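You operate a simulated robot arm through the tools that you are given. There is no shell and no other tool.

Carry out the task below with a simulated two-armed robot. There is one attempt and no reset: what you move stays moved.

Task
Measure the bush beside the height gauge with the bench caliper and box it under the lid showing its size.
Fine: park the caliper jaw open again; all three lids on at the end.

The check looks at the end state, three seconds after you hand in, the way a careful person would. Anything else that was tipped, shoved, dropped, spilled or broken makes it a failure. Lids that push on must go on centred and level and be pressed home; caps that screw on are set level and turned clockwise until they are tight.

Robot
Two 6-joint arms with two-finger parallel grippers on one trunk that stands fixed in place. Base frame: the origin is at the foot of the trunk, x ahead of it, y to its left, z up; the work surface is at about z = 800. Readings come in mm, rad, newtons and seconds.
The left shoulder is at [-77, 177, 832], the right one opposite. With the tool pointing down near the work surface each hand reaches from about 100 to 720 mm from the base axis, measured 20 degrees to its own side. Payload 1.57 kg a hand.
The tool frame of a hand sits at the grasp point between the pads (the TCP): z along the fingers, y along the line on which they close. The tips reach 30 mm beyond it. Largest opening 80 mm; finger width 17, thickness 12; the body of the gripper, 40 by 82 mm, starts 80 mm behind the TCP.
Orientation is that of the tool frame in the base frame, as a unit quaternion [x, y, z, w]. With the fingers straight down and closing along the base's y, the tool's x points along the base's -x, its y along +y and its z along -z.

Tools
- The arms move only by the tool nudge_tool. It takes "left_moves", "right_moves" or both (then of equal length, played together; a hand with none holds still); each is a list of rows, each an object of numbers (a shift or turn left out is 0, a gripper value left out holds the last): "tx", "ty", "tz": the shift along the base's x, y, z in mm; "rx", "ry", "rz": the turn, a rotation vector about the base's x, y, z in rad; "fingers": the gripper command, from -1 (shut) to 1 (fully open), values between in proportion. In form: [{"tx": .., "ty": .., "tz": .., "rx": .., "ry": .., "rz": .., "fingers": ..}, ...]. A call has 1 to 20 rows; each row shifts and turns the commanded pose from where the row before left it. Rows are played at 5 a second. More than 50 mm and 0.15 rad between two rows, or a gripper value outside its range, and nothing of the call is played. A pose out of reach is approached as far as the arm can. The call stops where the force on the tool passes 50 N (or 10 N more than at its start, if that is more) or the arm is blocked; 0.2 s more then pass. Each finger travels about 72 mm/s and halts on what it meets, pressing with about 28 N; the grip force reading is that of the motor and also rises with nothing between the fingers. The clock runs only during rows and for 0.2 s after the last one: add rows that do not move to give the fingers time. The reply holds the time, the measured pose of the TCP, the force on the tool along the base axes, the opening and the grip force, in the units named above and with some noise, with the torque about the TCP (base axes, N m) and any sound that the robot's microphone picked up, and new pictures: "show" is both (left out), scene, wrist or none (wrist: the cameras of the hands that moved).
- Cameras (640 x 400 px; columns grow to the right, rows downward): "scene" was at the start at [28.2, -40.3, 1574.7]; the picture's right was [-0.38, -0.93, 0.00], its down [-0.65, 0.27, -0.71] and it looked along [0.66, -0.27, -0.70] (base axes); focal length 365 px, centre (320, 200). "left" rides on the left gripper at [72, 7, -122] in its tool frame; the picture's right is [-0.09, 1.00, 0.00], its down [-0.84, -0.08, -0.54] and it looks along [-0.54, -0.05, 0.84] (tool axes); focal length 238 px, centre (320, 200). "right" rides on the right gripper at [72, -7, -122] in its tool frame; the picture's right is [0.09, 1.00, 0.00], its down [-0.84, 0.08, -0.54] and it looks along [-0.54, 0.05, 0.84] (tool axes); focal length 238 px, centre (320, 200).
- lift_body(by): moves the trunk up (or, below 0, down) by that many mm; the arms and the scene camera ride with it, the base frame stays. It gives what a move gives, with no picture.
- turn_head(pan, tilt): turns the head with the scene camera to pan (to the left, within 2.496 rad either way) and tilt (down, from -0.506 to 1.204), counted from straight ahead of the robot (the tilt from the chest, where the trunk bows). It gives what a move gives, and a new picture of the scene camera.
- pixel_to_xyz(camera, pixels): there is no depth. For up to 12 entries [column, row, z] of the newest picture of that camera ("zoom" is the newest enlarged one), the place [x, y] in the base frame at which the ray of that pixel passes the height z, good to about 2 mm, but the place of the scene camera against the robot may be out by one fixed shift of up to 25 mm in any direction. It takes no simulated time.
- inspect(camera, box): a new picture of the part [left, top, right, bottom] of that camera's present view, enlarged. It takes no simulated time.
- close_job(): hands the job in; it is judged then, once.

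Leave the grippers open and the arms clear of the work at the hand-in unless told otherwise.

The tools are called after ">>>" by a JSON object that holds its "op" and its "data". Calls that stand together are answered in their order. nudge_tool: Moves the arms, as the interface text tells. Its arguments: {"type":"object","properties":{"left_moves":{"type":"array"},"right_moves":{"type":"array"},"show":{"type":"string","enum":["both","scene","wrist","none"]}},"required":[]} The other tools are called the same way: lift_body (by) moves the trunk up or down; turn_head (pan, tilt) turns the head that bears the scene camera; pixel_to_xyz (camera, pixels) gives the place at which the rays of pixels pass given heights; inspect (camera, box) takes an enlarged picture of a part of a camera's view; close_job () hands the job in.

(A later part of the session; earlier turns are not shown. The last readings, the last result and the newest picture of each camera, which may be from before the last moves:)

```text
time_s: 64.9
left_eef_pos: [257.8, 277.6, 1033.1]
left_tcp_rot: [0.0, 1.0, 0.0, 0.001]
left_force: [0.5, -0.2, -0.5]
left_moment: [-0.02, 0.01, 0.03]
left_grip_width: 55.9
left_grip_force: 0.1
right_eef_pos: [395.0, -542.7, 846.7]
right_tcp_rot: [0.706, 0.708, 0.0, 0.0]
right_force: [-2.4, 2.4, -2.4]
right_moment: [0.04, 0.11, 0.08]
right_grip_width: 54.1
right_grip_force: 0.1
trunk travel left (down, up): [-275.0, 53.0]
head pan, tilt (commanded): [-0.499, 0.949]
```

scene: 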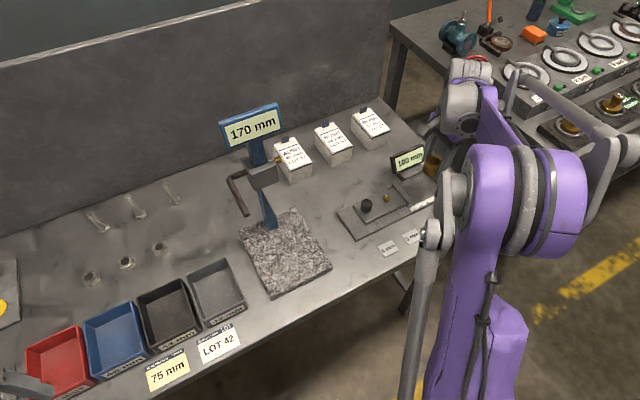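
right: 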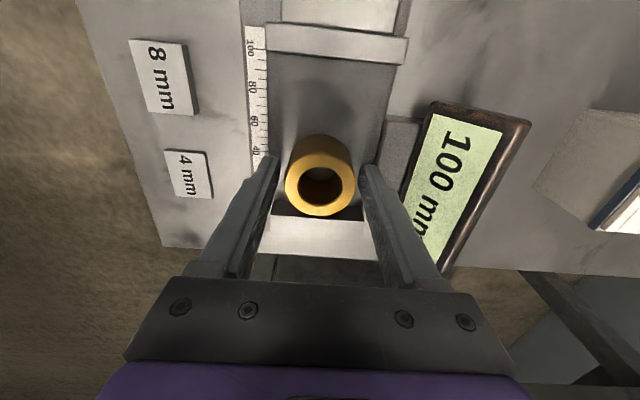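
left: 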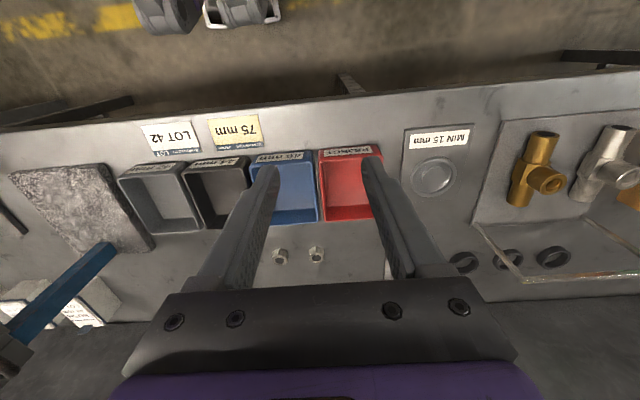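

The bush stands free, but the far finger is possibly touching the screen's foot (54 mm instead of 56). I close slightly to 49 mm and rise straight.

>>> {"op": "nudge_tool", "data": {"right_moves": [{"fingers": 0.22}, {"fingers": 0.22}, {"tz": 15}, {"tz": 40}, {"tz": 45}, {}], "show": "both"}}

```text
time_s: 66.3
left_eef_pos: [258.7, 278.1, 1033.2]
left_tcp_rot: [0.0, 1.0, 0.0, 0.001]
left_force: [0.5, 0.3, 0.5]
left_moment: [-0.03, 0.02, 0.01]
left_grip_width: 56.1
left_grip_force: 0.1
right_eef_pos: [396.2, -546.8, 947.7]
right_tcp_rot: [0.706, 0.708, 0.0, 0.0]
right_force: [1.1, 0.0, -0.1]
right_moment: [0.01, 0.0, 0.03]
right_grip_width: 49.0
right_grip_force: 0.0
trunk travel left (down, up): [-275.0, 53.0]
head pan, tilt (commanded): [-0.499, 0.949]
```

scene: 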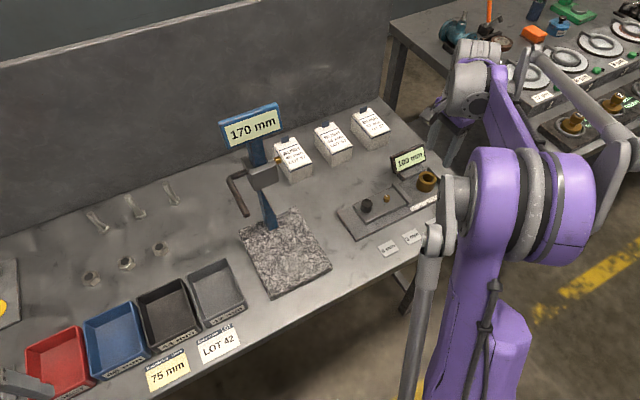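
right: 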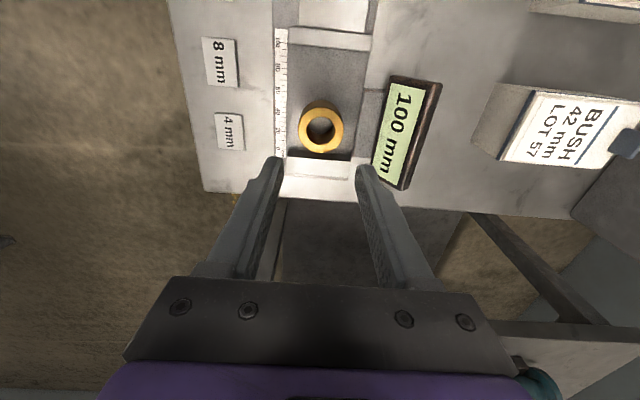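

The bush sits in the gap, screen still 100. I turn the hand back +90° while moving above the knob (398, −363), opening 50 mm.

>>> {"op": "nudge_tool", "data": {"right_moves": [{"ty": 17, "rz": 0.1428, "fingers": 0.25}, {"ty": 17, "rz": 0.1428}, {"ty": 17, "rz": 0.1428}, {"ty": 17, "rz": 0.1428}, {"ty": 17, "rz": 0.1428}, {"ty": 17, "rz": 0.1428}, {"ty": 17, "rz": 0.1428}, {"ty": 17, "rz": 0.1428}, {"ty": 17, "rz": 0.1428}, {"ty": 17, "rz": 0.1428}, {"ty": 12, "rz": 0.1428}, {"tx": 2}, {}], "show": "both"}}

```text
time_s: 69.1
left_eef_pos: [258.7, 277.7, 1032.9]
left_tcp_rot: [0.0, 1.0, 0.0, 0.0]
left_force: [0.0, -0.1, 0.2]
left_moment: [-0.02, 0.01, 0.0]
left_grip_width: 55.7
left_grip_force: 0.1
right_eef_pos: [398.2, -361.5, 948.4]
right_tcp_rot: [-0.001, 1.0, 0.0, 0.0]
right_force: [0.2, -0.1, -0.2]
right_moment: [-0.02, -0.01, -0.01]
right_grip_width: 49.8
right_grip_force: 0.1
trunk travel left (down, up): [-275.0, 53.0]
head pan, tilt (commanded): [-0.499, 0.949]
```

scene: 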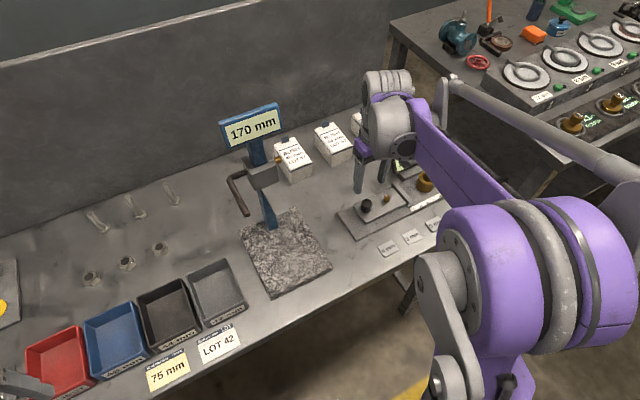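
right: 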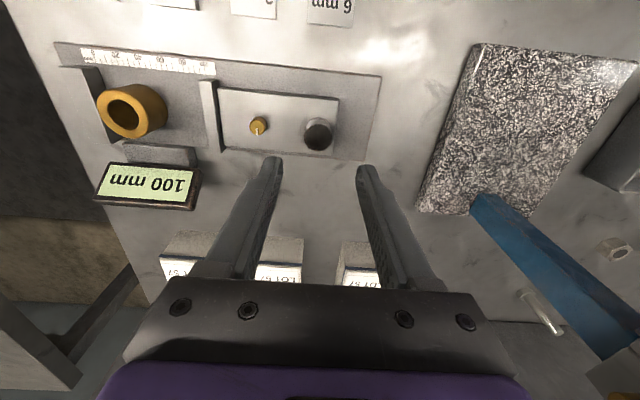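

Aligned over the knob. I go down to z ≈ 854, grip it and slide the jaw towards −y to a reading of about 52.

>>> {"op": "nudge_tool", "data": {"right_moves": [{"ty": -1, "tz": -35}, {"tz": -35}, {"tz": -24}, {}, {"fingers": -1}, {"fingers": -1}, {"fingers": -1}, {"ty": -8}, {"ty": -8}, {"ty": -8}, {"ty": -8}, {"ty": -8}, {"ty": -8}, {}], "show": "wrist"}}

```text
time_s: 72.1
left_eef_pos: [258.2, 278.1, 1034.3]
left_tcp_rot: [0.0, 1.0, 0.0, 0.0]
left_force: [0.0, 0.3, 0.6]
left_moment: [-0.02, -0.03, 0.01]
left_grip_width: 56.0
left_grip_force: 0.2
right_eef_pos: [399.3, -410.2, 854.5]
right_tcp_rot: [0.0, 1.0, -0.001, 0.0]
right_force: [13.8, -2.4, 11.9]
right_moment: [0.09, -1.32, 0.0]
right_grip_width: 25.6
right_grip_force: 36.3
trunk travel left (down, up): [-275.0, 53.0]
head pan, tilt (commanded): [-0.499, 0.949]
```

right: 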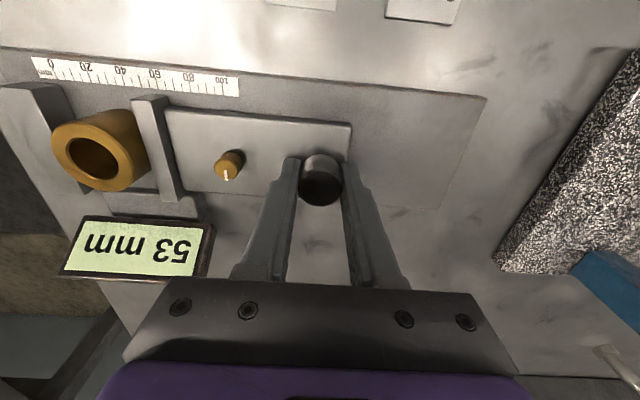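

It reads about 53 mm, jaw just short of the bush. I creep on in small steps and watch the force along y.

>>> {"op": "inspect", "data": {"camera": "right", "box": [0, 60, 260, 290]}}

>>> {"op": "nudge_tool", "data": {"right_moves": [{"ty": -2}, {"ty": -2}, {"ty": -1.5}, {"ty": -1.5}, {}], "show": "wrist"}}

```text
1.74 times, centred on (130, 175) of right
```

zoom: 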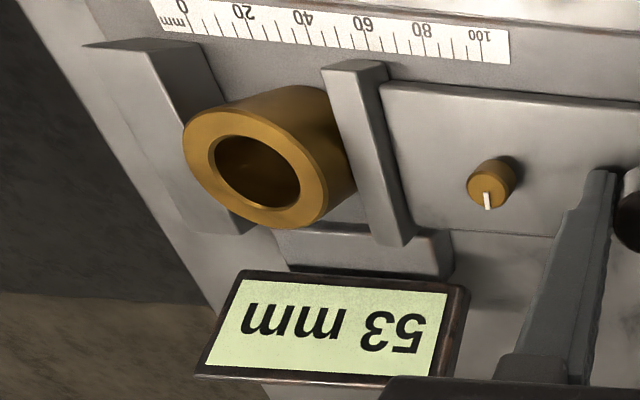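

```text
time_s: 73.3
left_eef_pos: [258.1, 279.8, 1033.7]
left_tcp_rot: [0.0, 1.0, 0.0, 0.0]
left_force: [-0.8, -0.3, -0.3]
left_moment: [-0.02, 0.02, -0.03]
left_grip_width: 56.0
left_grip_force: 0.0
right_eef_pos: [399.9, -416.9, 855.1]
right_tcp_rot: [-0.001, 1.0, 0.0, 0.0]
right_force: [18.2, -3.1, 15.0]
right_moment: [0.22, -0.53, 0.04]
right_grip_width: 25.8
right_grip_force: 36.4
trunk travel left (down, up): [-275.0, 53.0]
head pan, tilt (commanded): [-0.499, 0.949]
```

right: 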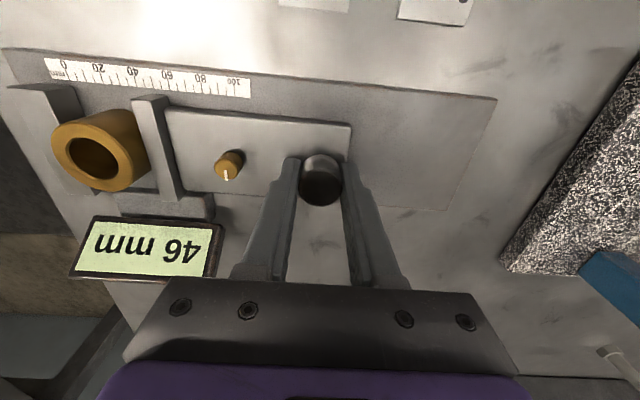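

Reads 46 mm. There's an 18 N sideways force along x, so I ease the hand +1.5 mm in x, then look closely at whether the bush touches both jaws.

>>> {"op": "nudge_tool", "data": {"right_moves": [{"tx": 1.5}, {}], "show": "wrist"}}

>>> {"op": "inspect", "data": {"camera": "right", "box": [0, 60, 260, 290]}}

```text
time_s: 73.9
left_eef_pos: [257.4, 277.4, 1033.2]
left_tcp_rot: [0.0, 1.0, 0.001, 0.0]
left_force: [1.3, -0.5, 0.9]
left_moment: [0.01, 0.03, 0.01]
left_grip_width: 55.8
left_grip_force: 0.0
right_eef_pos: [398.8, -418.2, 854.0]
right_tcp_rot: [0.0, 1.0, 0.0, -0.001]
right_force: [5.0, -2.6, 7.4]
right_moment: [-0.03, -1.01, 0.05]
right_grip_width: 25.6
right_grip_force: 37.1
trunk travel left (down, up): [-275.0, 53.0]
head pan, tilt (commanded): [-0.499, 0.949]
```

right: 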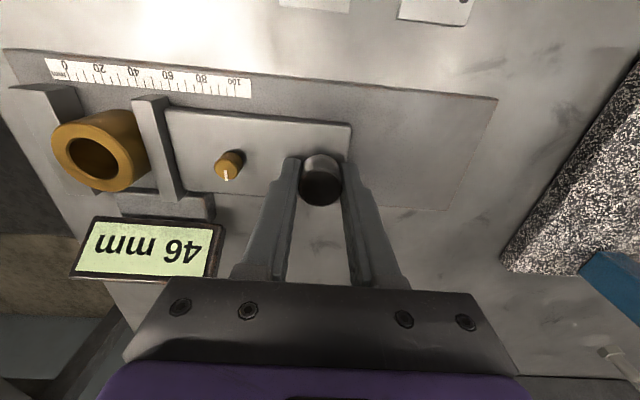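

```text
1.74 times, centred on (130, 175) of right
```

zoom: 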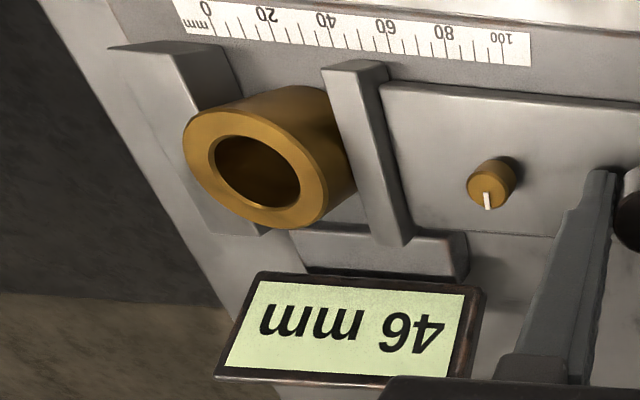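

Y force is still small, so no firm contact yet. I continue in 1 mm steps.

>>> {"op": "nudge_tool", "data": {"right_moves": [{"ty": -1}, {}], "show": "wrist"}}

>>> {"op": "inspect", "data": {"camera": "right", "box": [0, 60, 260, 290]}}

```text
time_s: 74.5
left_eef_pos: [257.5, 278.6, 1034.5]
left_tcp_rot: [0.0, 1.0, 0.0, 0.0]
left_force: [0.3, -1.0, 0.0]
left_moment: [0.0, -0.04, 0.0]
left_grip_width: 56.0
left_grip_force: 0.1
right_eef_pos: [398.5, -417.4, 854.3]
right_tcp_rot: [0.0, 1.0, 0.001, -0.001]
right_force: [2.2, -1.3, 4.1]
right_moment: [-0.05, 0.37, -0.14]
right_grip_width: 25.7
right_grip_force: 37.0
trunk travel left (down, up): [-275.0, 53.0]
head pan, tilt (commanded): [-0.499, 0.949]
```

right: 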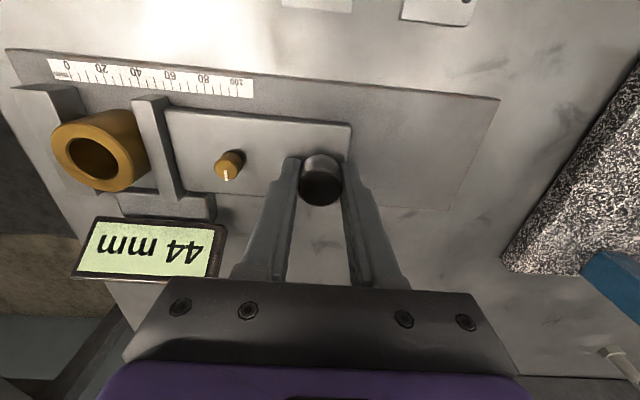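

```text
1.74 times, centred on (130, 175) of right
```

zoom: 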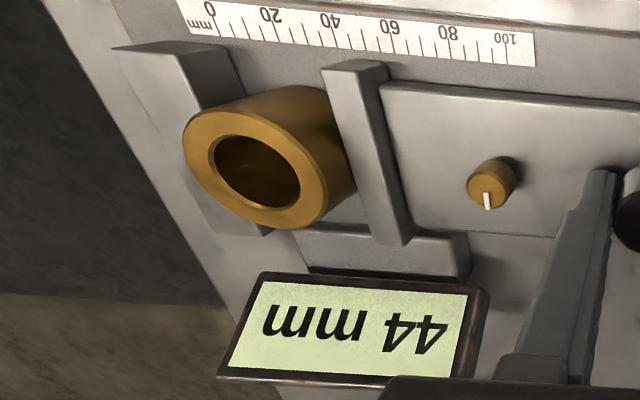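

44 mm now, still no resistance. Another 1 mm.

>>> {"op": "nudge_tool", "data": {"right_moves": [{"ty": -1}, {}], "show": "wrist"}}

>>> {"op": "inspect", "data": {"camera": "right", "box": [0, 60, 260, 290]}}

```text
time_s: 75.1
left_eef_pos: [257.8, 278.1, 1033.6]
left_tcp_rot: [0.0, 1.0, 0.0, 0.0]
left_force: [0.6, 0.4, 0.3]
left_moment: [0.0, 0.0, -0.03]
left_grip_width: 56.3
left_grip_force: 0.1
right_eef_pos: [400.0, -418.8, 855.3]
right_tcp_rot: [0.0, 1.0, 0.0, 0.0]
right_force: [-1.7, 2.2, -0.2]
right_moment: [-0.61, 0.84, -0.07]
right_grip_width: 25.4
right_grip_force: 37.2
trunk travel left (down, up): [-275.0, 53.0]
head pan, tilt (commanded): [-0.499, 0.949]
```

right: 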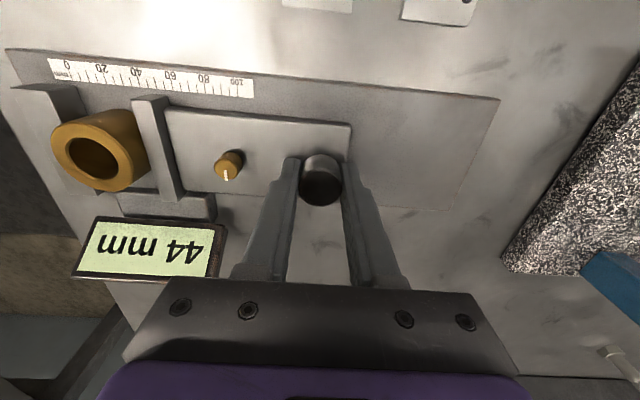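

```text
1.74 times, centred on (130, 175) of right
```

zoom: 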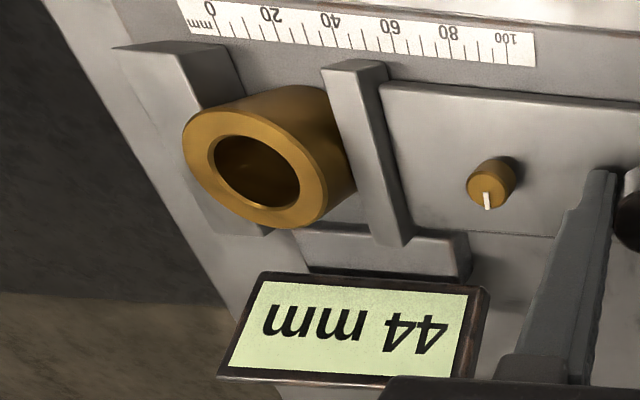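

Still 44 after another commanded millimetre, and the torque rose; likely contact. One more millimetre to confirm.

>>> {"op": "nudge_tool", "data": {"right_moves": [{"ty": -1}, {}], "show": "wrist"}}

>>> {"op": "inspect", "data": {"camera": "right", "box": [0, 60, 260, 290]}}

```text
time_s: 75.7
left_eef_pos: [257.7, 279.9, 1034.1]
left_tcp_rot: [0.001, 1.0, 0.001, 0.0]
left_force: [0.2, 1.1, 0.6]
left_moment: [-0.01, -0.02, 0.02]
left_grip_width: 56.2
left_grip_force: 0.1
right_eef_pos: [398.6, -419.5, 853.7]
right_tcp_rot: [-0.002, 1.0, 0.001, 0.0]
right_force: [-6.0, 11.1, -8.6]
right_moment: [-0.45, 0.5, -0.07]
right_grip_width: 25.5
right_grip_force: 37.0
trunk travel left (down, up): [-275.0, 53.0]
head pan, tilt (commanded): [-0.499, 0.949]
```

right: 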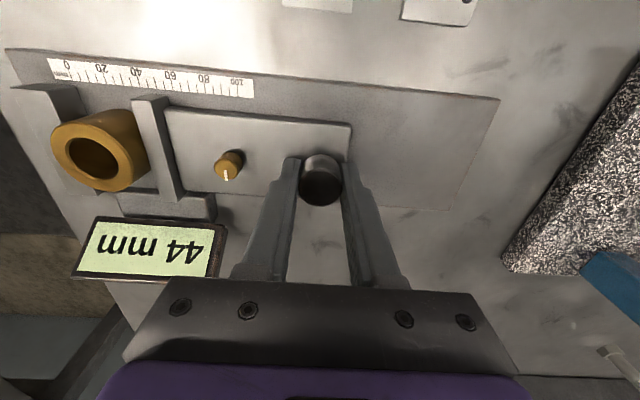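

```text
1.74 times, centred on (130, 175) of right
```

zoom: 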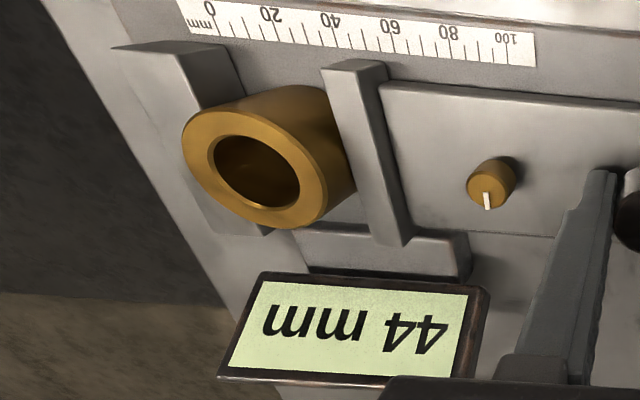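

With 11 N squeezing, the screen stays at 44 mm: the bush is 44 mm. Now I slide the jaw back open to 100.

>>> {"op": "nudge_tool", "data": {"right_moves": [{"ty": 3}, {"ty": 7}, {"ty": 8}, {"ty": 8}, {"ty": 8}, {"ty": 8}, {"ty": 8}, {"ty": 7}, {}], "show": "wrist"}}

```text
time_s: 77.7
left_eef_pos: [256.4, 278.1, 1035.3]
left_tcp_rot: [0.0, 1.0, -0.001, 0.002]
left_force: [-0.5, -0.2, 1.0]
left_moment: [-0.03, -0.01, 0.0]
left_grip_width: 55.7
left_grip_force: 0.1
right_eef_pos: [399.8, -362.6, 854.5]
right_tcp_rot: [-0.001, 1.0, 0.0, 0.001]
right_force: [-4.1, -4.2, 16.3]
right_moment: [-0.01, 0.13, 0.15]
right_grip_width: 25.9
right_grip_force: 36.6
trunk travel left (down, up): [-275.0, 53.0]
head pan, tilt (commanded): [-0.499, 0.949]
```

right: 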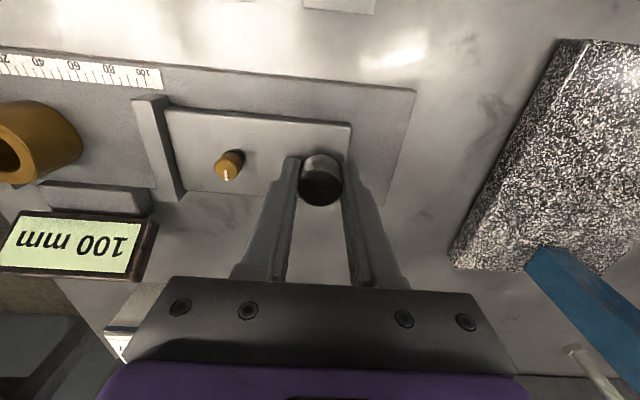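

The screen reads 100 mm again. I release the knob, rise, and check that it stays at 100.

>>> {"op": "nudge_tool", "data": {"right_moves": [{"fingers": 0.25}, {"fingers": 0.25}, {"tz": 30}, {"tz": 45}, {"tz": 45}, {"tz": 45}, {}], "show": "both"}}

```text
time_s: 79.3
left_eef_pos: [258.0, 277.9, 1032.4]
left_tcp_rot: [0.001, 1.0, 0.0, 0.0]
left_force: [1.0, -0.4, -0.3]
left_moment: [0.03, -0.01, -0.02]
left_grip_width: 55.9
left_grip_force: 0.0
right_eef_pos: [398.8, -363.7, 1020.3]
right_tcp_rot: [0.0, 1.0, 0.0, 0.0]
right_force: [-0.6, -0.3, 0.0]
right_moment: [0.04, 0.0, -0.01]
right_grip_width: 49.9
right_grip_force: 0.2
trunk travel left (down, up): [-275.0, 53.0]
head pan, tilt (commanded): [-0.499, 0.949]
```

scene: 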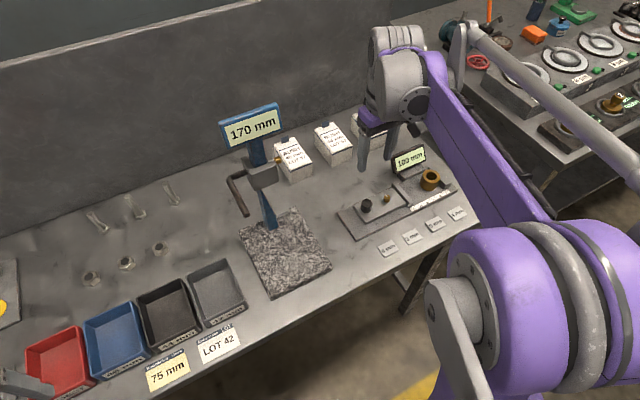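
right: 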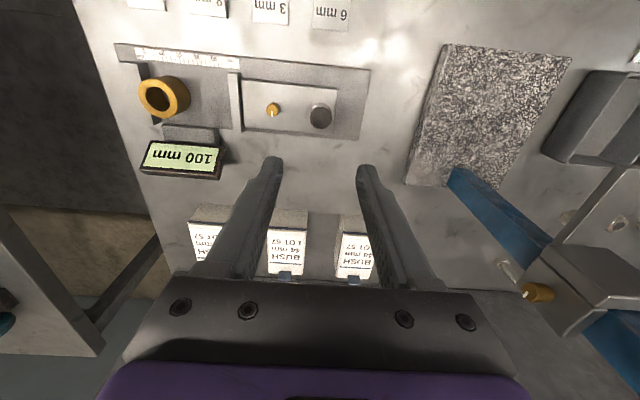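

Measured and parked at 100. To gain reach over the far box I raise the trunk by 50 mm.

>>> {"op": "lift_body", "data": {"by": 50}}

```text
time_s: 80.2
left_eef_pos: [256.0, 279.1, 1083.1]
left_tcp_rot: [0.001, 1.0, 0.0, 0.0]
left_force: [0.0, -0.1, 0.4]
left_moment: [0.04, -0.02, 0.01]
left_grip_width: 55.9
left_grip_force: 0.1
right_eef_pos: [399.5, -363.5, 1068.8]
right_tcp_rot: [0.001, 1.0, 0.001, 0.0]
right_force: [-0.1, 0.7, -0.5]
right_moment: [-0.01, -0.01, 0.04]
right_grip_width: 50.0
right_grip_force: 0.0
trunk travel left (down, up): [-325.0, 3.0]
head pan, tilt (commanded): [-0.499, 0.949]
```

Now I move the right hand towards the 44 box for a close look at its lid.

>>> {"op": "nudge_tool", "data": {"right_moves": [{"tx": 45, "ty": -10, "fingers": 1}, {"tx": 45, "ty": -10}, {"tx": 35, "ty": -12, "tz": -25}, {"tx": 20, "ty": -6, "tz": -40}, {"tz": -40}, {}], "show": "both"}}

>>> {"op": "inspect", "data": {"camera": "right", "box": [220, 90, 420, 280]}}

```text
time_s: 81.6
left_eef_pos: [257.7, 278.6, 1083.5]
left_tcp_rot: [0.0, 1.0, 0.001, 0.0]
left_force: [-0.6, -0.7, 0.4]
left_moment: [0.01, -0.01, -0.04]
left_grip_width: 56.0
left_grip_force: 0.0
right_eef_pos: [547.8, -401.4, 965.8]
right_tcp_rot: [-0.001, 1.0, 0.0, 0.0]
right_force: [0.4, -0.2, -0.3]
right_moment: [-0.05, -0.01, 0.0]
right_grip_width: 80.2
right_grip_force: 0.0
trunk travel left (down, up): [-325.0, 3.0]
head pan, tilt (commanded): [-0.499, 0.949]
```

scene: 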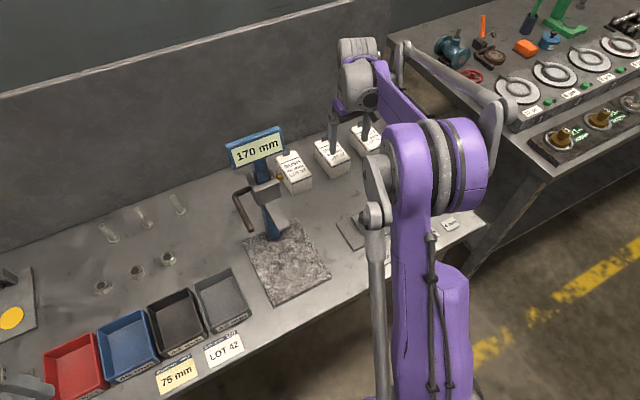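
right: 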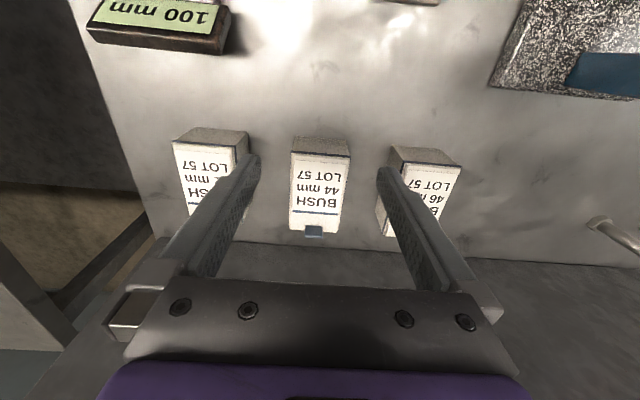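

```text
2.11 times, centred on (320, 185) of right
```

zoom: 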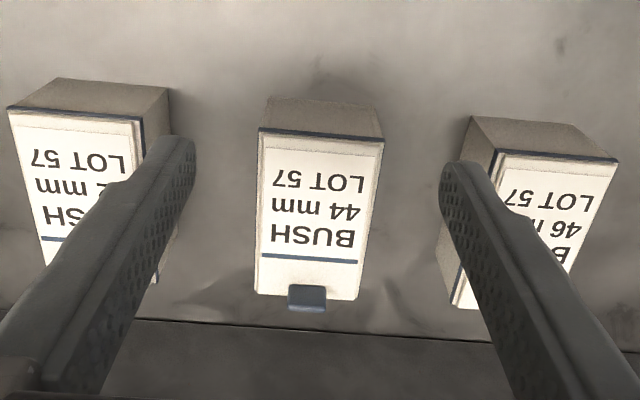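

I zoom further on the 44 lid and compute its corners.

>>> {"op": "inspect", "data": {"camera": "right", "box": [280, 130, 360, 245]}}

>>> {"op": "inspect", "data": {"camera": "scene", "box": [305, 130, 365, 180]}}

```text
3.48 times, centred on (320, 188) of right
```

zoom: 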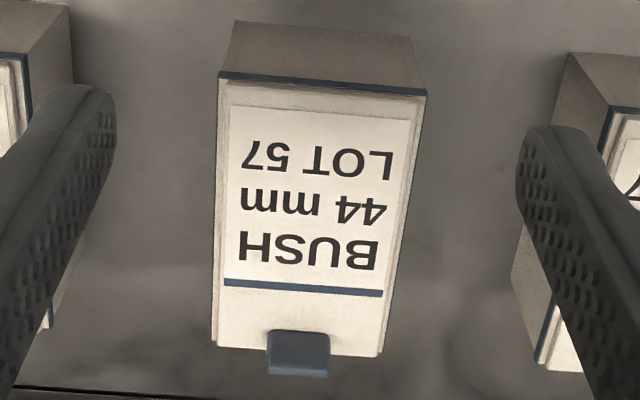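

```text
8.00 times, centred on (335, 155) of scene
```

zoom: 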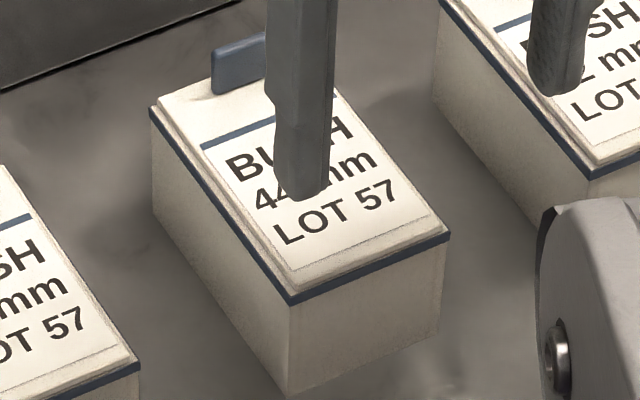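

The lid has a thin blue flange and a blue upright tab at its far edge; I'll grip the tab by its 20 mm width. I compute its position and the lid edges.

>>> {"op": "pixel_to_xyz", "data": {"camera": "right", "pixels": [[314, 226, 856], [314, 235.4, 870], [314, 238.8, 870], [314, 235.4, 875], [305, 236, 870], [323, 236.5, 870], [291.5, 151.5, 852], [350.5, 157, 852], [290, 229.5, 856], [336.8, 233, 856], [294.5, 137, 800], [347, 141, 800]]}}

```text
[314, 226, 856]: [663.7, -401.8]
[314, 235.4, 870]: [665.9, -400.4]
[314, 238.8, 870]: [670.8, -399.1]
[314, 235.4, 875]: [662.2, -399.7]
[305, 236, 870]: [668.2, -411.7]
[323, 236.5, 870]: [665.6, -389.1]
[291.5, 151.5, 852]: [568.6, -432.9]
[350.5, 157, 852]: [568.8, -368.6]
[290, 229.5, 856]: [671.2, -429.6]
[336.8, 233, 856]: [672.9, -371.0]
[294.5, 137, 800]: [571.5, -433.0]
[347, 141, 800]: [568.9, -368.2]
```

Tab spans about x 663–668, y −411…−390, z 856–872. I tilt the hand 0.3 rad forward (−ry), set the fingers to 44 mm, and go to (658, −400.5, 935) for a look.

>>> {"op": "nudge_tool", "data": {"right_moves": [{"ry": -0.1, "fingers": 0.1}, {"ry": -0.1}, {"ry": -0.1}, {"tx": 40}, {"tx": 40, "tz": -10}, {"tx": 30, "ty": 1, "tz": -20}, {}], "show": "both"}}

>>> {"op": "inspect", "data": {"camera": "right", "box": [240, 100, 400, 280]}}

```text
time_s: 83.2
left_eef_pos: [256.0, 279.0, 1084.0]
left_tcp_rot: [0.0, 1.0, 0.0, 0.0]
left_force: [-0.2, -0.5, 0.2]
left_moment: [-0.03, -0.01, -0.03]
left_grip_width: 56.2
left_grip_force: 0.1
right_eef_pos: [654.9, -398.8, 934.9]
right_tcp_rot: [0.0, 0.989, -0.001, 0.15]
right_force: [0.3, 0.6, 0.0]
right_moment: [-0.04, 0.01, 0.01]
right_grip_width: 43.9
right_grip_force: 0.0
trunk travel left (down, up): [-325.0, 3.0]
head pan, tilt (commanded): [-0.499, 0.949]
```

scene: 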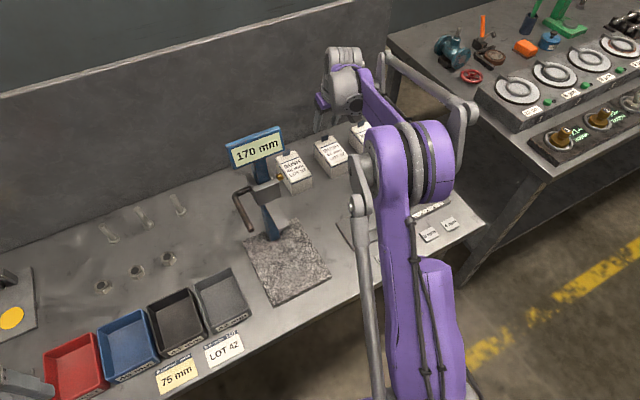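
right: 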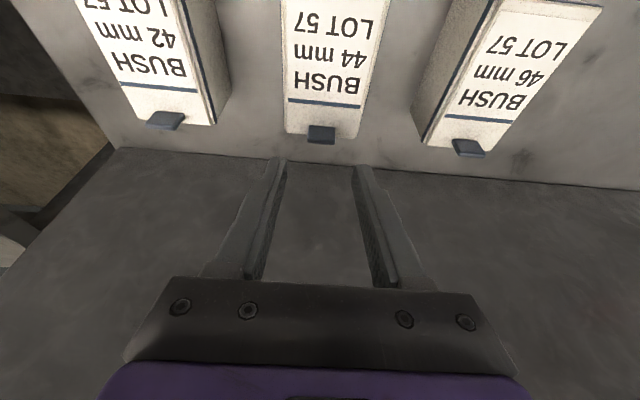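

```text
2.22 times, centred on (320, 190) of right
```

zoom: 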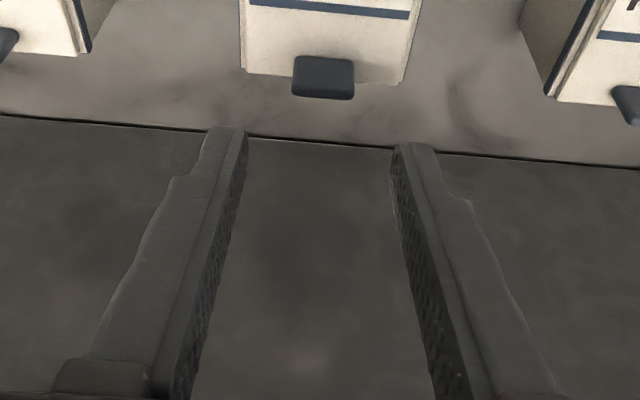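

The tab at (321,134) lines up between the fingers. I verify its position from this view and the back edge of the table.

>>> {"op": "pixel_to_xyz", "data": {"camera": "right", "pixels": [[308, 133, 870], [336, 135, 870], [321, 126, 872], [321, 126, 856], [321, 144, 872], [321, 144, 865], [320, 163, 800], [285, 131, 856], [355, 138, 856]]}}

```text
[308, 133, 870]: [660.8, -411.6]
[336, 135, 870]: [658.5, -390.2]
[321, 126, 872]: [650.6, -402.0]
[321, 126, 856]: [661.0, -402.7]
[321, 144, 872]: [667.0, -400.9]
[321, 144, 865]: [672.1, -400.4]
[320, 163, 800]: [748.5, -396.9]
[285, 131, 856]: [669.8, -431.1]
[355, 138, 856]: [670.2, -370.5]
```

Tab: x 661–667, y −411.6…−390.2. I shift to (657, −401) and lower to z ≈ 893, then look.

>>> {"op": "nudge_tool", "data": {"right_moves": [{"tx": 2, "ty": -2.2, "tz": -15}, {"tz": -15}, {"tz": -12}, {}], "show": "wrist"}}

>>> {"op": "inspect", "data": {"camera": "right", "box": [240, 90, 400, 240]}}

```text
time_s: 84.2
left_eef_pos: [256.5, 278.7, 1083.7]
left_tcp_rot: [0.0, 1.0, 0.0, -0.001]
left_force: [-0.1, 0.6, 0.1]
left_moment: [-0.03, -0.02, 0.02]
left_grip_width: 56.1
left_grip_force: 0.0
right_eef_pos: [657.1, -401.6, 891.6]
right_tcp_rot: [-0.001, 0.989, 0.0, 0.15]
right_force: [0.2, 0.1, 0.0]
right_moment: [-0.01, -0.02, 0.01]
right_grip_width: 44.0
right_grip_force: 0.1
trunk travel left (down, up): [-325.0, 3.0]
head pan, tilt (commanded): [-0.499, 0.949]
```

right: 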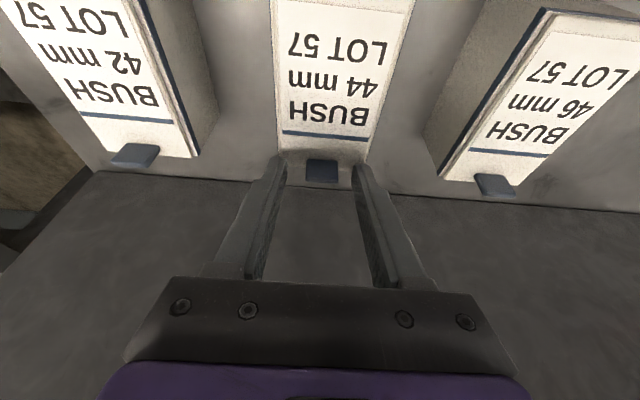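

```text
2.67 times, centred on (320, 165) of right
```

zoom: 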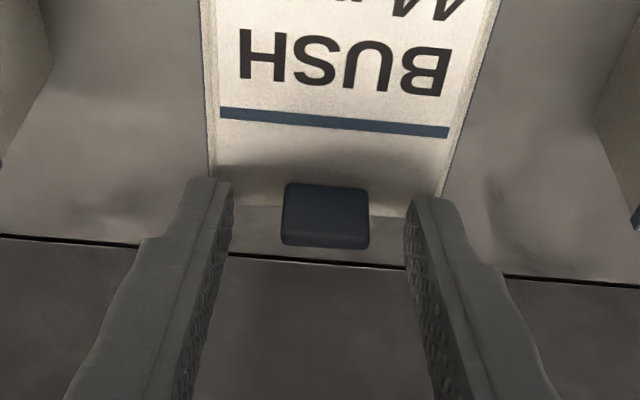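

The tab is between the fingertips. I lower 1 mm and close.

>>> {"op": "nudge_tool", "data": {"right_moves": [{"tz": -1}, {"fingers": -1}, {"fingers": -1}, {"fingers": -1}, {"fingers": -1}], "show": "wrist"}}

>>> {"op": "inspect", "data": {"camera": "right", "box": [240, 90, 400, 240]}}

```text
time_s: 85.4
left_eef_pos: [256.7, 279.3, 1084.2]
left_tcp_rot: [0.0, 1.0, 0.0, 0.0]
left_force: [0.9, -0.1, -1.1]
left_moment: [0.01, 0.0, 0.02]
left_grip_width: 56.0
left_grip_force: 0.1
right_eef_pos: [656.6, -399.6, 890.1]
right_tcp_rot: [0.0, 0.989, 0.0, 0.149]
right_force: [0.9, 0.2, -0.1]
right_moment: [0.04, 0.0, -0.02]
right_grip_width: 20.7
right_grip_force: 27.7
trunk travel left (down, up): [-325.0, 3.0]
head pan, tilt (commanded): [-0.499, 0.949]
```

right: 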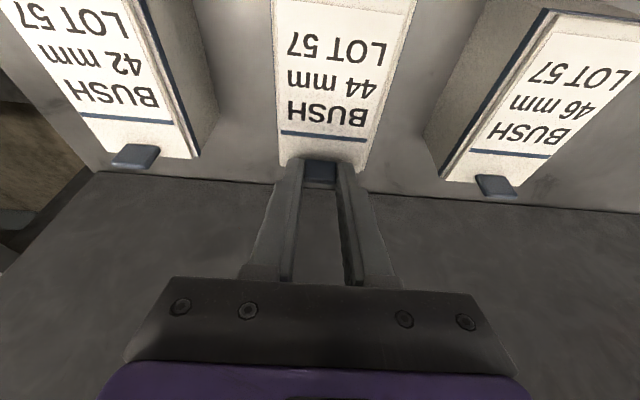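

```text
2.67 times, centred on (320, 165) of right
```

zoom: 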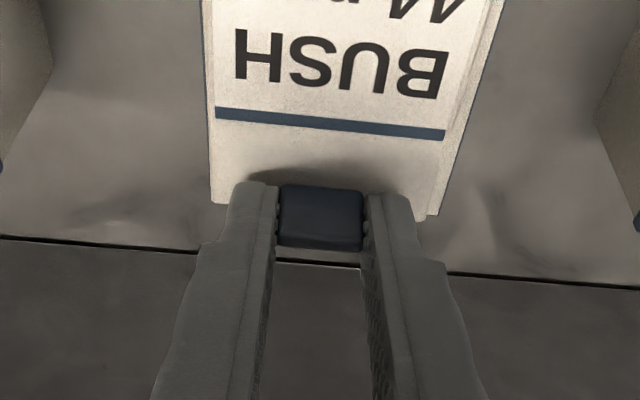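

Tab held (20.7 mm). I lift gently a few millimetres and watch the force.

>>> {"op": "nudge_tool", "data": {"right_moves": [{"tz": 2}, {"tz": 2}, {"tz": 2}, {}], "show": "wrist"}}

>>> {"op": "inspect", "data": {"camera": "right", "box": [220, 0, 440, 240]}}

>>> {"op": "inspect", "data": {"camera": "scene", "box": [290, 110, 390, 200]}}

```text
time_s: 86.4
left_eef_pos: [257.6, 279.8, 1084.0]
left_tcp_rot: [0.0, 1.0, 0.001, 0.0]
left_force: [0.9, 0.3, 0.0]
left_moment: [0.05, 0.02, 0.0]
left_grip_width: 55.9
left_grip_force: 0.0
right_eef_pos: [657.4, -401.6, 895.7]
right_tcp_rot: [-0.001, 0.989, 0.001, 0.15]
right_force: [-0.5, 0.4, 0.7]
right_moment: [0.03, -0.03, -0.02]
right_grip_width: 20.6
right_grip_force: 28.2
trunk travel left (down, up): [-325.0, 3.0]
head pan, tilt (commanded): [-0.499, 0.949]
```

right: 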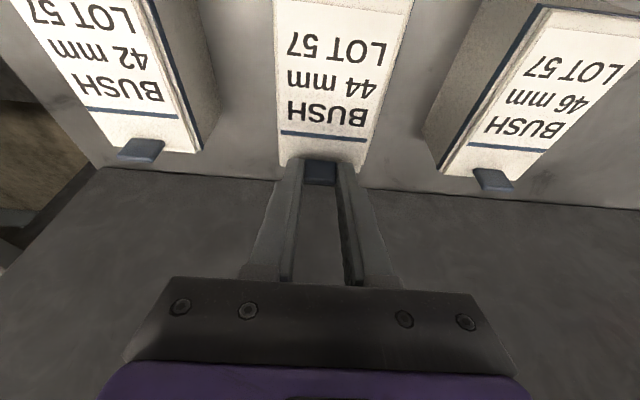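

```text
1.67 times, centred on (330, 120) of right
```

zoom: 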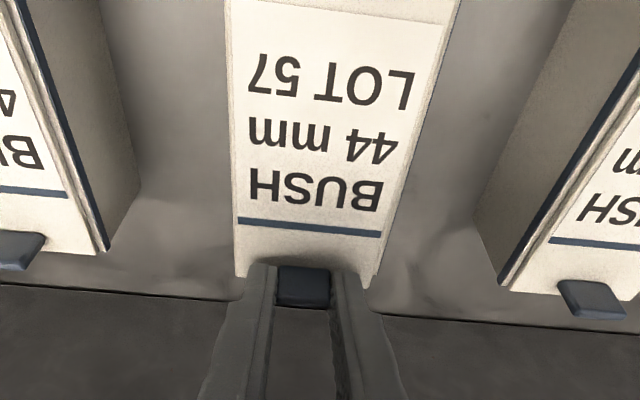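

```text
4.44 times, centred on (340, 155) of scene
```

zoom: 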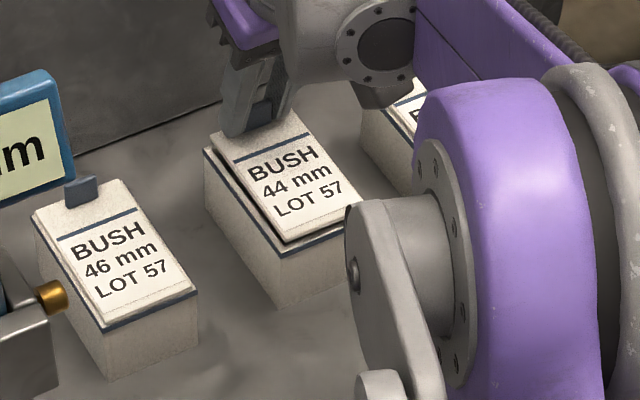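

A gap opens between the lid and the blue rim: the lid comes off easily. I lift further, 45 mm.

>>> {"op": "nudge_tool", "data": {"right_moves": [{"tz": 4}, {"tz": 6}, {"tz": 12}, {"tz": 20}, {}], "show": "both"}}

>>> {"op": "inspect", "data": {"camera": "scene", "box": [280, 90, 400, 200]}}

```text
time_s: 87.6
left_eef_pos: [257.3, 279.2, 1083.2]
left_tcp_rot: [0.0, 1.0, 0.0, 0.0]
left_force: [0.0, -0.8, 0.2]
left_moment: [-0.02, 0.0, -0.02]
left_grip_width: 56.2
left_grip_force: 0.1
right_eef_pos: [656.6, -402.1, 938.5]
right_tcp_rot: [-0.001, 0.989, 0.0, 0.15]
right_force: [0.0, 1.1, -1.0]
right_moment: [0.02, -0.01, -0.01]
right_grip_width: 20.3
right_grip_force: 28.2
trunk travel left (down, up): [-325.0, 3.0]
head pan, tilt (commanded): [-0.499, 0.949]
```

scene: 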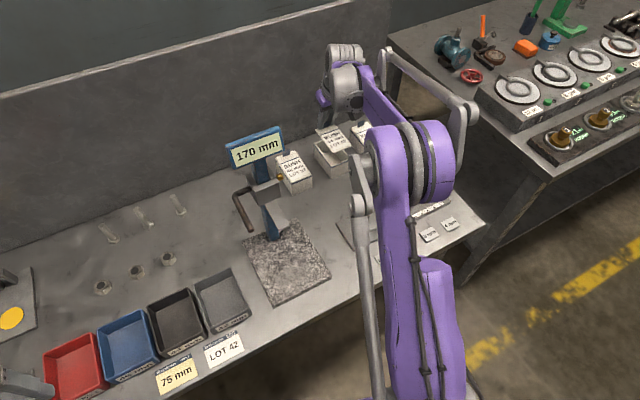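
right: 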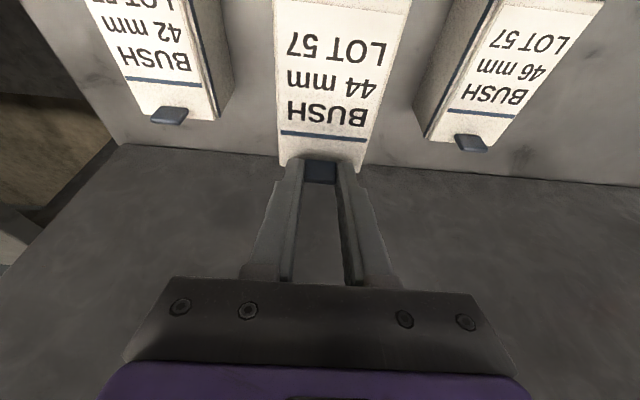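

```text
3.64 times, centred on (340, 145) of scene
```

zoom: 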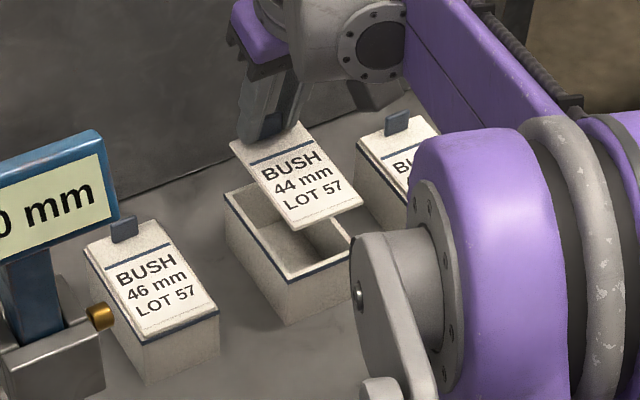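

The lid is off and held level; the box is open and empty. I'll lay the lid on the bare table just in front: move −120 mm in x (lid will cover x ≈ 450–551, y ≈ −433…−368, between caliper and box), then lower to z ≈ 860.

>>> {"op": "nudge_tool", "data": {"right_moves": [{"tx": -40}, {"tx": -40}, {"tx": -40}, {}, {"tz": -30}, {"tz": -30}, {"tz": -18}, {}], "show": "both"}}

>>> {"op": "inspect", "data": {"camera": "scene", "box": [290, 120, 430, 250]}}

```text
time_s: 89.4
left_eef_pos: [256.6, 278.7, 1084.8]
left_tcp_rot: [-0.001, 1.0, 0.0, 0.0]
left_force: [0.9, 0.7, -0.1]
left_moment: [0.0, 0.01, -0.02]
left_grip_width: 55.9
left_grip_force: 0.0
right_eef_pos: [537.0, -401.2, 860.9]
right_tcp_rot: [0.0, 0.989, 0.0, 0.15]
right_force: [-0.5, -0.1, -0.7]
right_moment: [0.01, 0.01, 0.02]
right_grip_width: 20.6
right_grip_force: 28.3
trunk travel left (down, up): [-325.0, 3.0]
head pan, tilt (commanded): [-0.499, 0.949]
```

scene: 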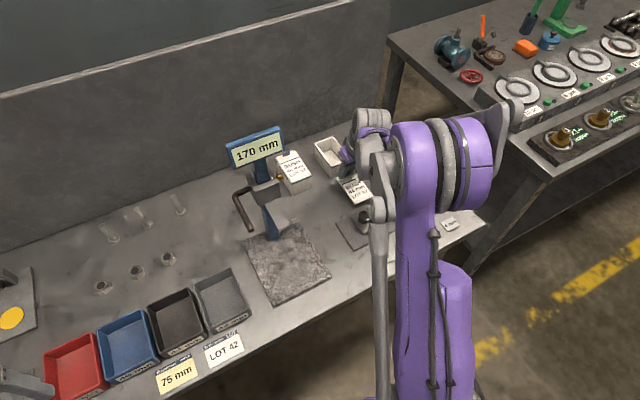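
right: 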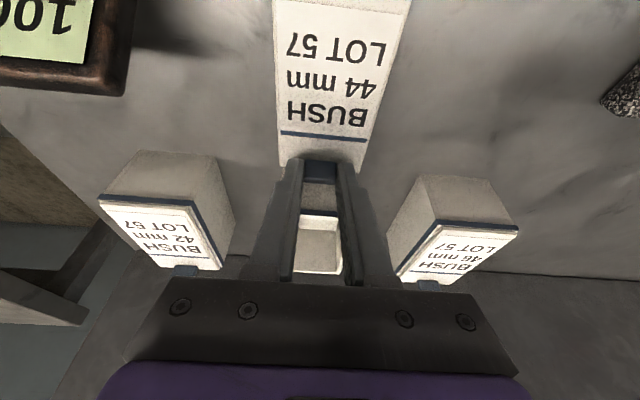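

```text
3.08 times, centred on (360, 185) of scene
```

zoom: 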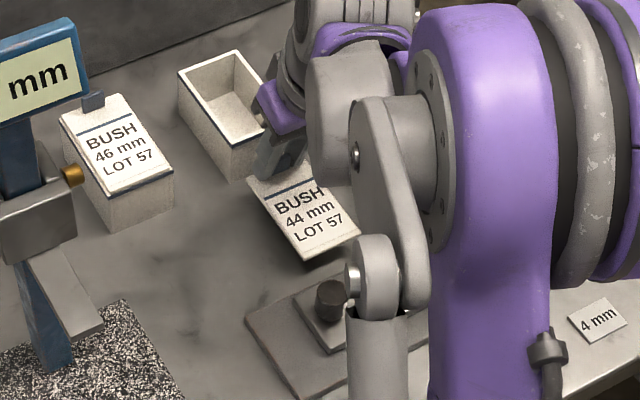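

Good. I lower stepwise until it touches the table.

>>> {"op": "nudge_tool", "data": {"right_moves": [{"tz": -4}, {"tz": -3}, {"tz": -2}, {}], "show": "none"}}

```text
time_s: 90.4
left_eef_pos: [257.4, 279.4, 1083.3]
left_tcp_rot: [0.0, 1.0, 0.0, -0.001]
left_force: [-0.4, -0.9, 0.7]
left_moment: [0.02, 0.0, 0.01]
left_grip_width: 56.1
left_grip_force: 0.0
right_eef_pos: [536.9, -402.4, 852.8]
right_tcp_rot: [-0.001, 0.989, 0.001, 0.15]
right_force: [0.4, 0.3, -0.6]
right_moment: [0.0, 0.02, -0.02]
right_grip_width: 20.8
right_grip_force: 27.9
trunk travel left (down, up): [-325.0, 3.0]
head pan, tilt (commanded): [-0.499, 0.949]
```

>>> {"op": "nudge_tool", "data": {"right_moves": [{"tz": -2}, {"tz": -1}, {}], "show": "none"}}

```text
time_s: 91.2
left_eef_pos: [257.5, 279.1, 1084.3]
left_tcp_rot: [0.0, 1.0, 0.0, 0.0]
left_force: [0.6, 0.8, -0.6]
left_moment: [0.0, 0.0, 0.04]
left_grip_width: 56.2
left_grip_force: 0.1
right_eef_pos: [535.9, -401.9, 850.4]
right_tcp_rot: [0.0, 0.989, 0.0, 0.149]
right_force: [-0.2, -0.9, -0.4]
right_moment: [0.0, -0.03, 0.0]
right_grip_width: 20.9
right_grip_force: 28.0
trunk travel left (down, up): [-325.0, 3.0]
head pan, tilt (commanded): [-0.499, 0.949]
```

Still free. I lower 1 mm at a time.

>>> {"op": "nudge_tool", "data": {"right_moves": [{"tz": -1}, {"tz": -1}, {}], "show": "none"}}

>>> {"op": "inspect", "data": {"camera": "scene", "box": [320, 150, 400, 220]}}

```text
time_s: 92.0
left_eef_pos: [256.4, 278.4, 1083.9]
left_tcp_rot: [0.0, 1.0, 0.001, 0.0]
left_force: [0.6, 0.5, -0.1]
left_moment: [0.04, -0.02, 0.02]
left_grip_width: 56.0
left_grip_force: 0.0
right_eef_pos: [537.3, -401.7, 847.3]
right_tcp_rot: [-0.002, 0.989, 0.0, 0.149]
right_force: [1.1, -0.5, -0.3]
right_moment: [-0.02, -0.01, 0.02]
right_grip_width: 20.3
right_grip_force: 27.5
trunk travel left (down, up): [-325.0, 3.0]
head pan, tilt (commanded): [-0.499, 0.949]
```

```text
5.71 times, centred on (360, 185) of scene
```

zoom: 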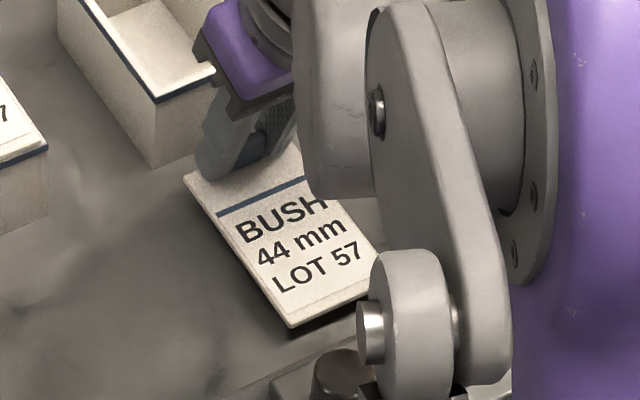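

A shadow gap remains. I keep lowering.

>>> {"op": "nudge_tool", "data": {"right_moves": [{"tz": -1}, {"tz": -1}, {}], "show": "none"}}

```text
time_s: 92.8
left_eef_pos: [256.9, 279.2, 1084.5]
left_tcp_rot: [0.0, 1.0, 0.001, 0.0]
left_force: [-1.0, -0.4, -0.3]
left_moment: [-0.01, 0.0, 0.03]
left_grip_width: 56.3
left_grip_force: 0.1
right_eef_pos: [535.9, -402.8, 846.0]
right_tcp_rot: [-0.001, 0.989, 0.001, 0.149]
right_force: [-0.5, 0.6, -0.4]
right_moment: [-0.02, -0.04, -0.04]
right_grip_width: 20.7
right_grip_force: 28.0
trunk travel left (down, up): [-325.0, 3.0]
head pan, tilt (commanded): [-0.499, 0.949]
```

>>> {"op": "nudge_tool", "data": {"right_moves": [{"tz": -1}, {"tz": -1}, {}], "show": "wrist"}}

>>> {"op": "inspect", "data": {"camera": "scene", "box": [320, 150, 400, 220]}}

```text
time_s: 93.6
left_eef_pos: [258.1, 278.9, 1083.4]
left_tcp_rot: [0.0, 1.0, -0.001, 0.0]
left_force: [0.2, -0.6, 0.4]
left_moment: [-0.02, 0.04, -0.02]
left_grip_width: 56.0
left_grip_force: 0.3
right_eef_pos: [538.2, -402.1, 842.6]
right_tcp_rot: [-0.001, 0.989, 0.0, 0.149]
right_force: [-0.1, -0.6, -0.4]
right_moment: [-0.03, 0.01, 0.02]
right_grip_width: 20.7
right_grip_force: 28.5
trunk travel left (down, up): [-325.0, 3.0]
head pan, tilt (commanded): [-0.499, 0.949]
```

right: 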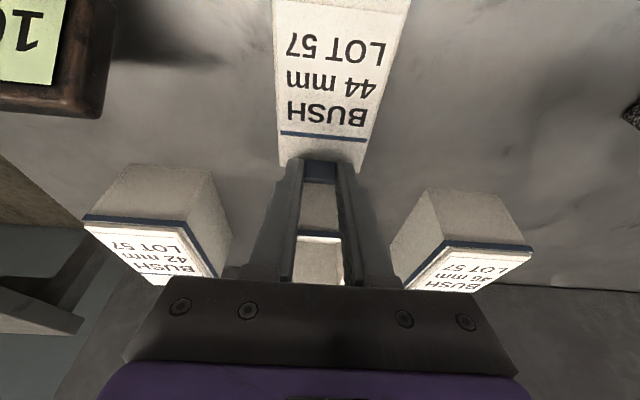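

```text
5.71 times, centred on (360, 185) of scene
```

zoom: 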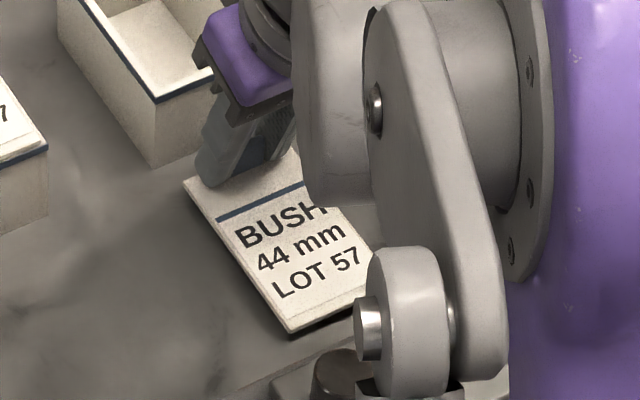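

Nearly down. Another millimetre at a time.

>>> {"op": "nudge_tool", "data": {"right_moves": [{"tz": -1}, {"tz": -0.7}, {}], "show": "none"}}

```text
time_s: 94.4
left_eef_pos: [258.4, 279.1, 1084.1]
left_tcp_rot: [0.0, 1.0, 0.0, 0.0]
left_force: [0.8, -0.3, 0.8]
left_moment: [-0.02, 0.0, 0.03]
left_grip_width: 55.9
left_grip_force: 0.0
right_eef_pos: [537.1, -401.9, 841.8]
right_tcp_rot: [0.0, 0.989, 0.0, 0.15]
right_force: [-0.5, 0.4, 1.0]
right_moment: [0.0, 0.08, 0.02]
right_grip_width: 20.8
right_grip_force: 27.8
trunk travel left (down, up): [-325.0, 3.0]
head pan, tilt (commanded): [-0.499, 0.949]
```

A faint contact (+1 N, 0.08 Nm). One more.

>>> {"op": "nudge_tool", "data": {"right_moves": [{"tz": -0.8}, {}], "show": "none"}}

```text
time_s: 95.0
left_eef_pos: [256.0, 278.4, 1084.7]
left_tcp_rot: [0.0, 1.0, -0.001, 0.0]
left_force: [-0.2, -0.4, 0.5]
left_moment: [-0.01, -0.02, -0.01]
left_grip_width: 56.1
left_grip_force: 0.2
right_eef_pos: [536.9, -402.9, 842.0]
right_tcp_rot: [0.0, 0.989, 0.0, 0.15]
right_force: [0.9, -2.2, 7.5]
right_moment: [-0.05, 0.24, 0.06]
right_grip_width: 20.7
right_grip_force: 28.3
trunk travel left (down, up): [-325.0, 3.0]
head pan, tilt (commanded): [-0.499, 0.949]
```

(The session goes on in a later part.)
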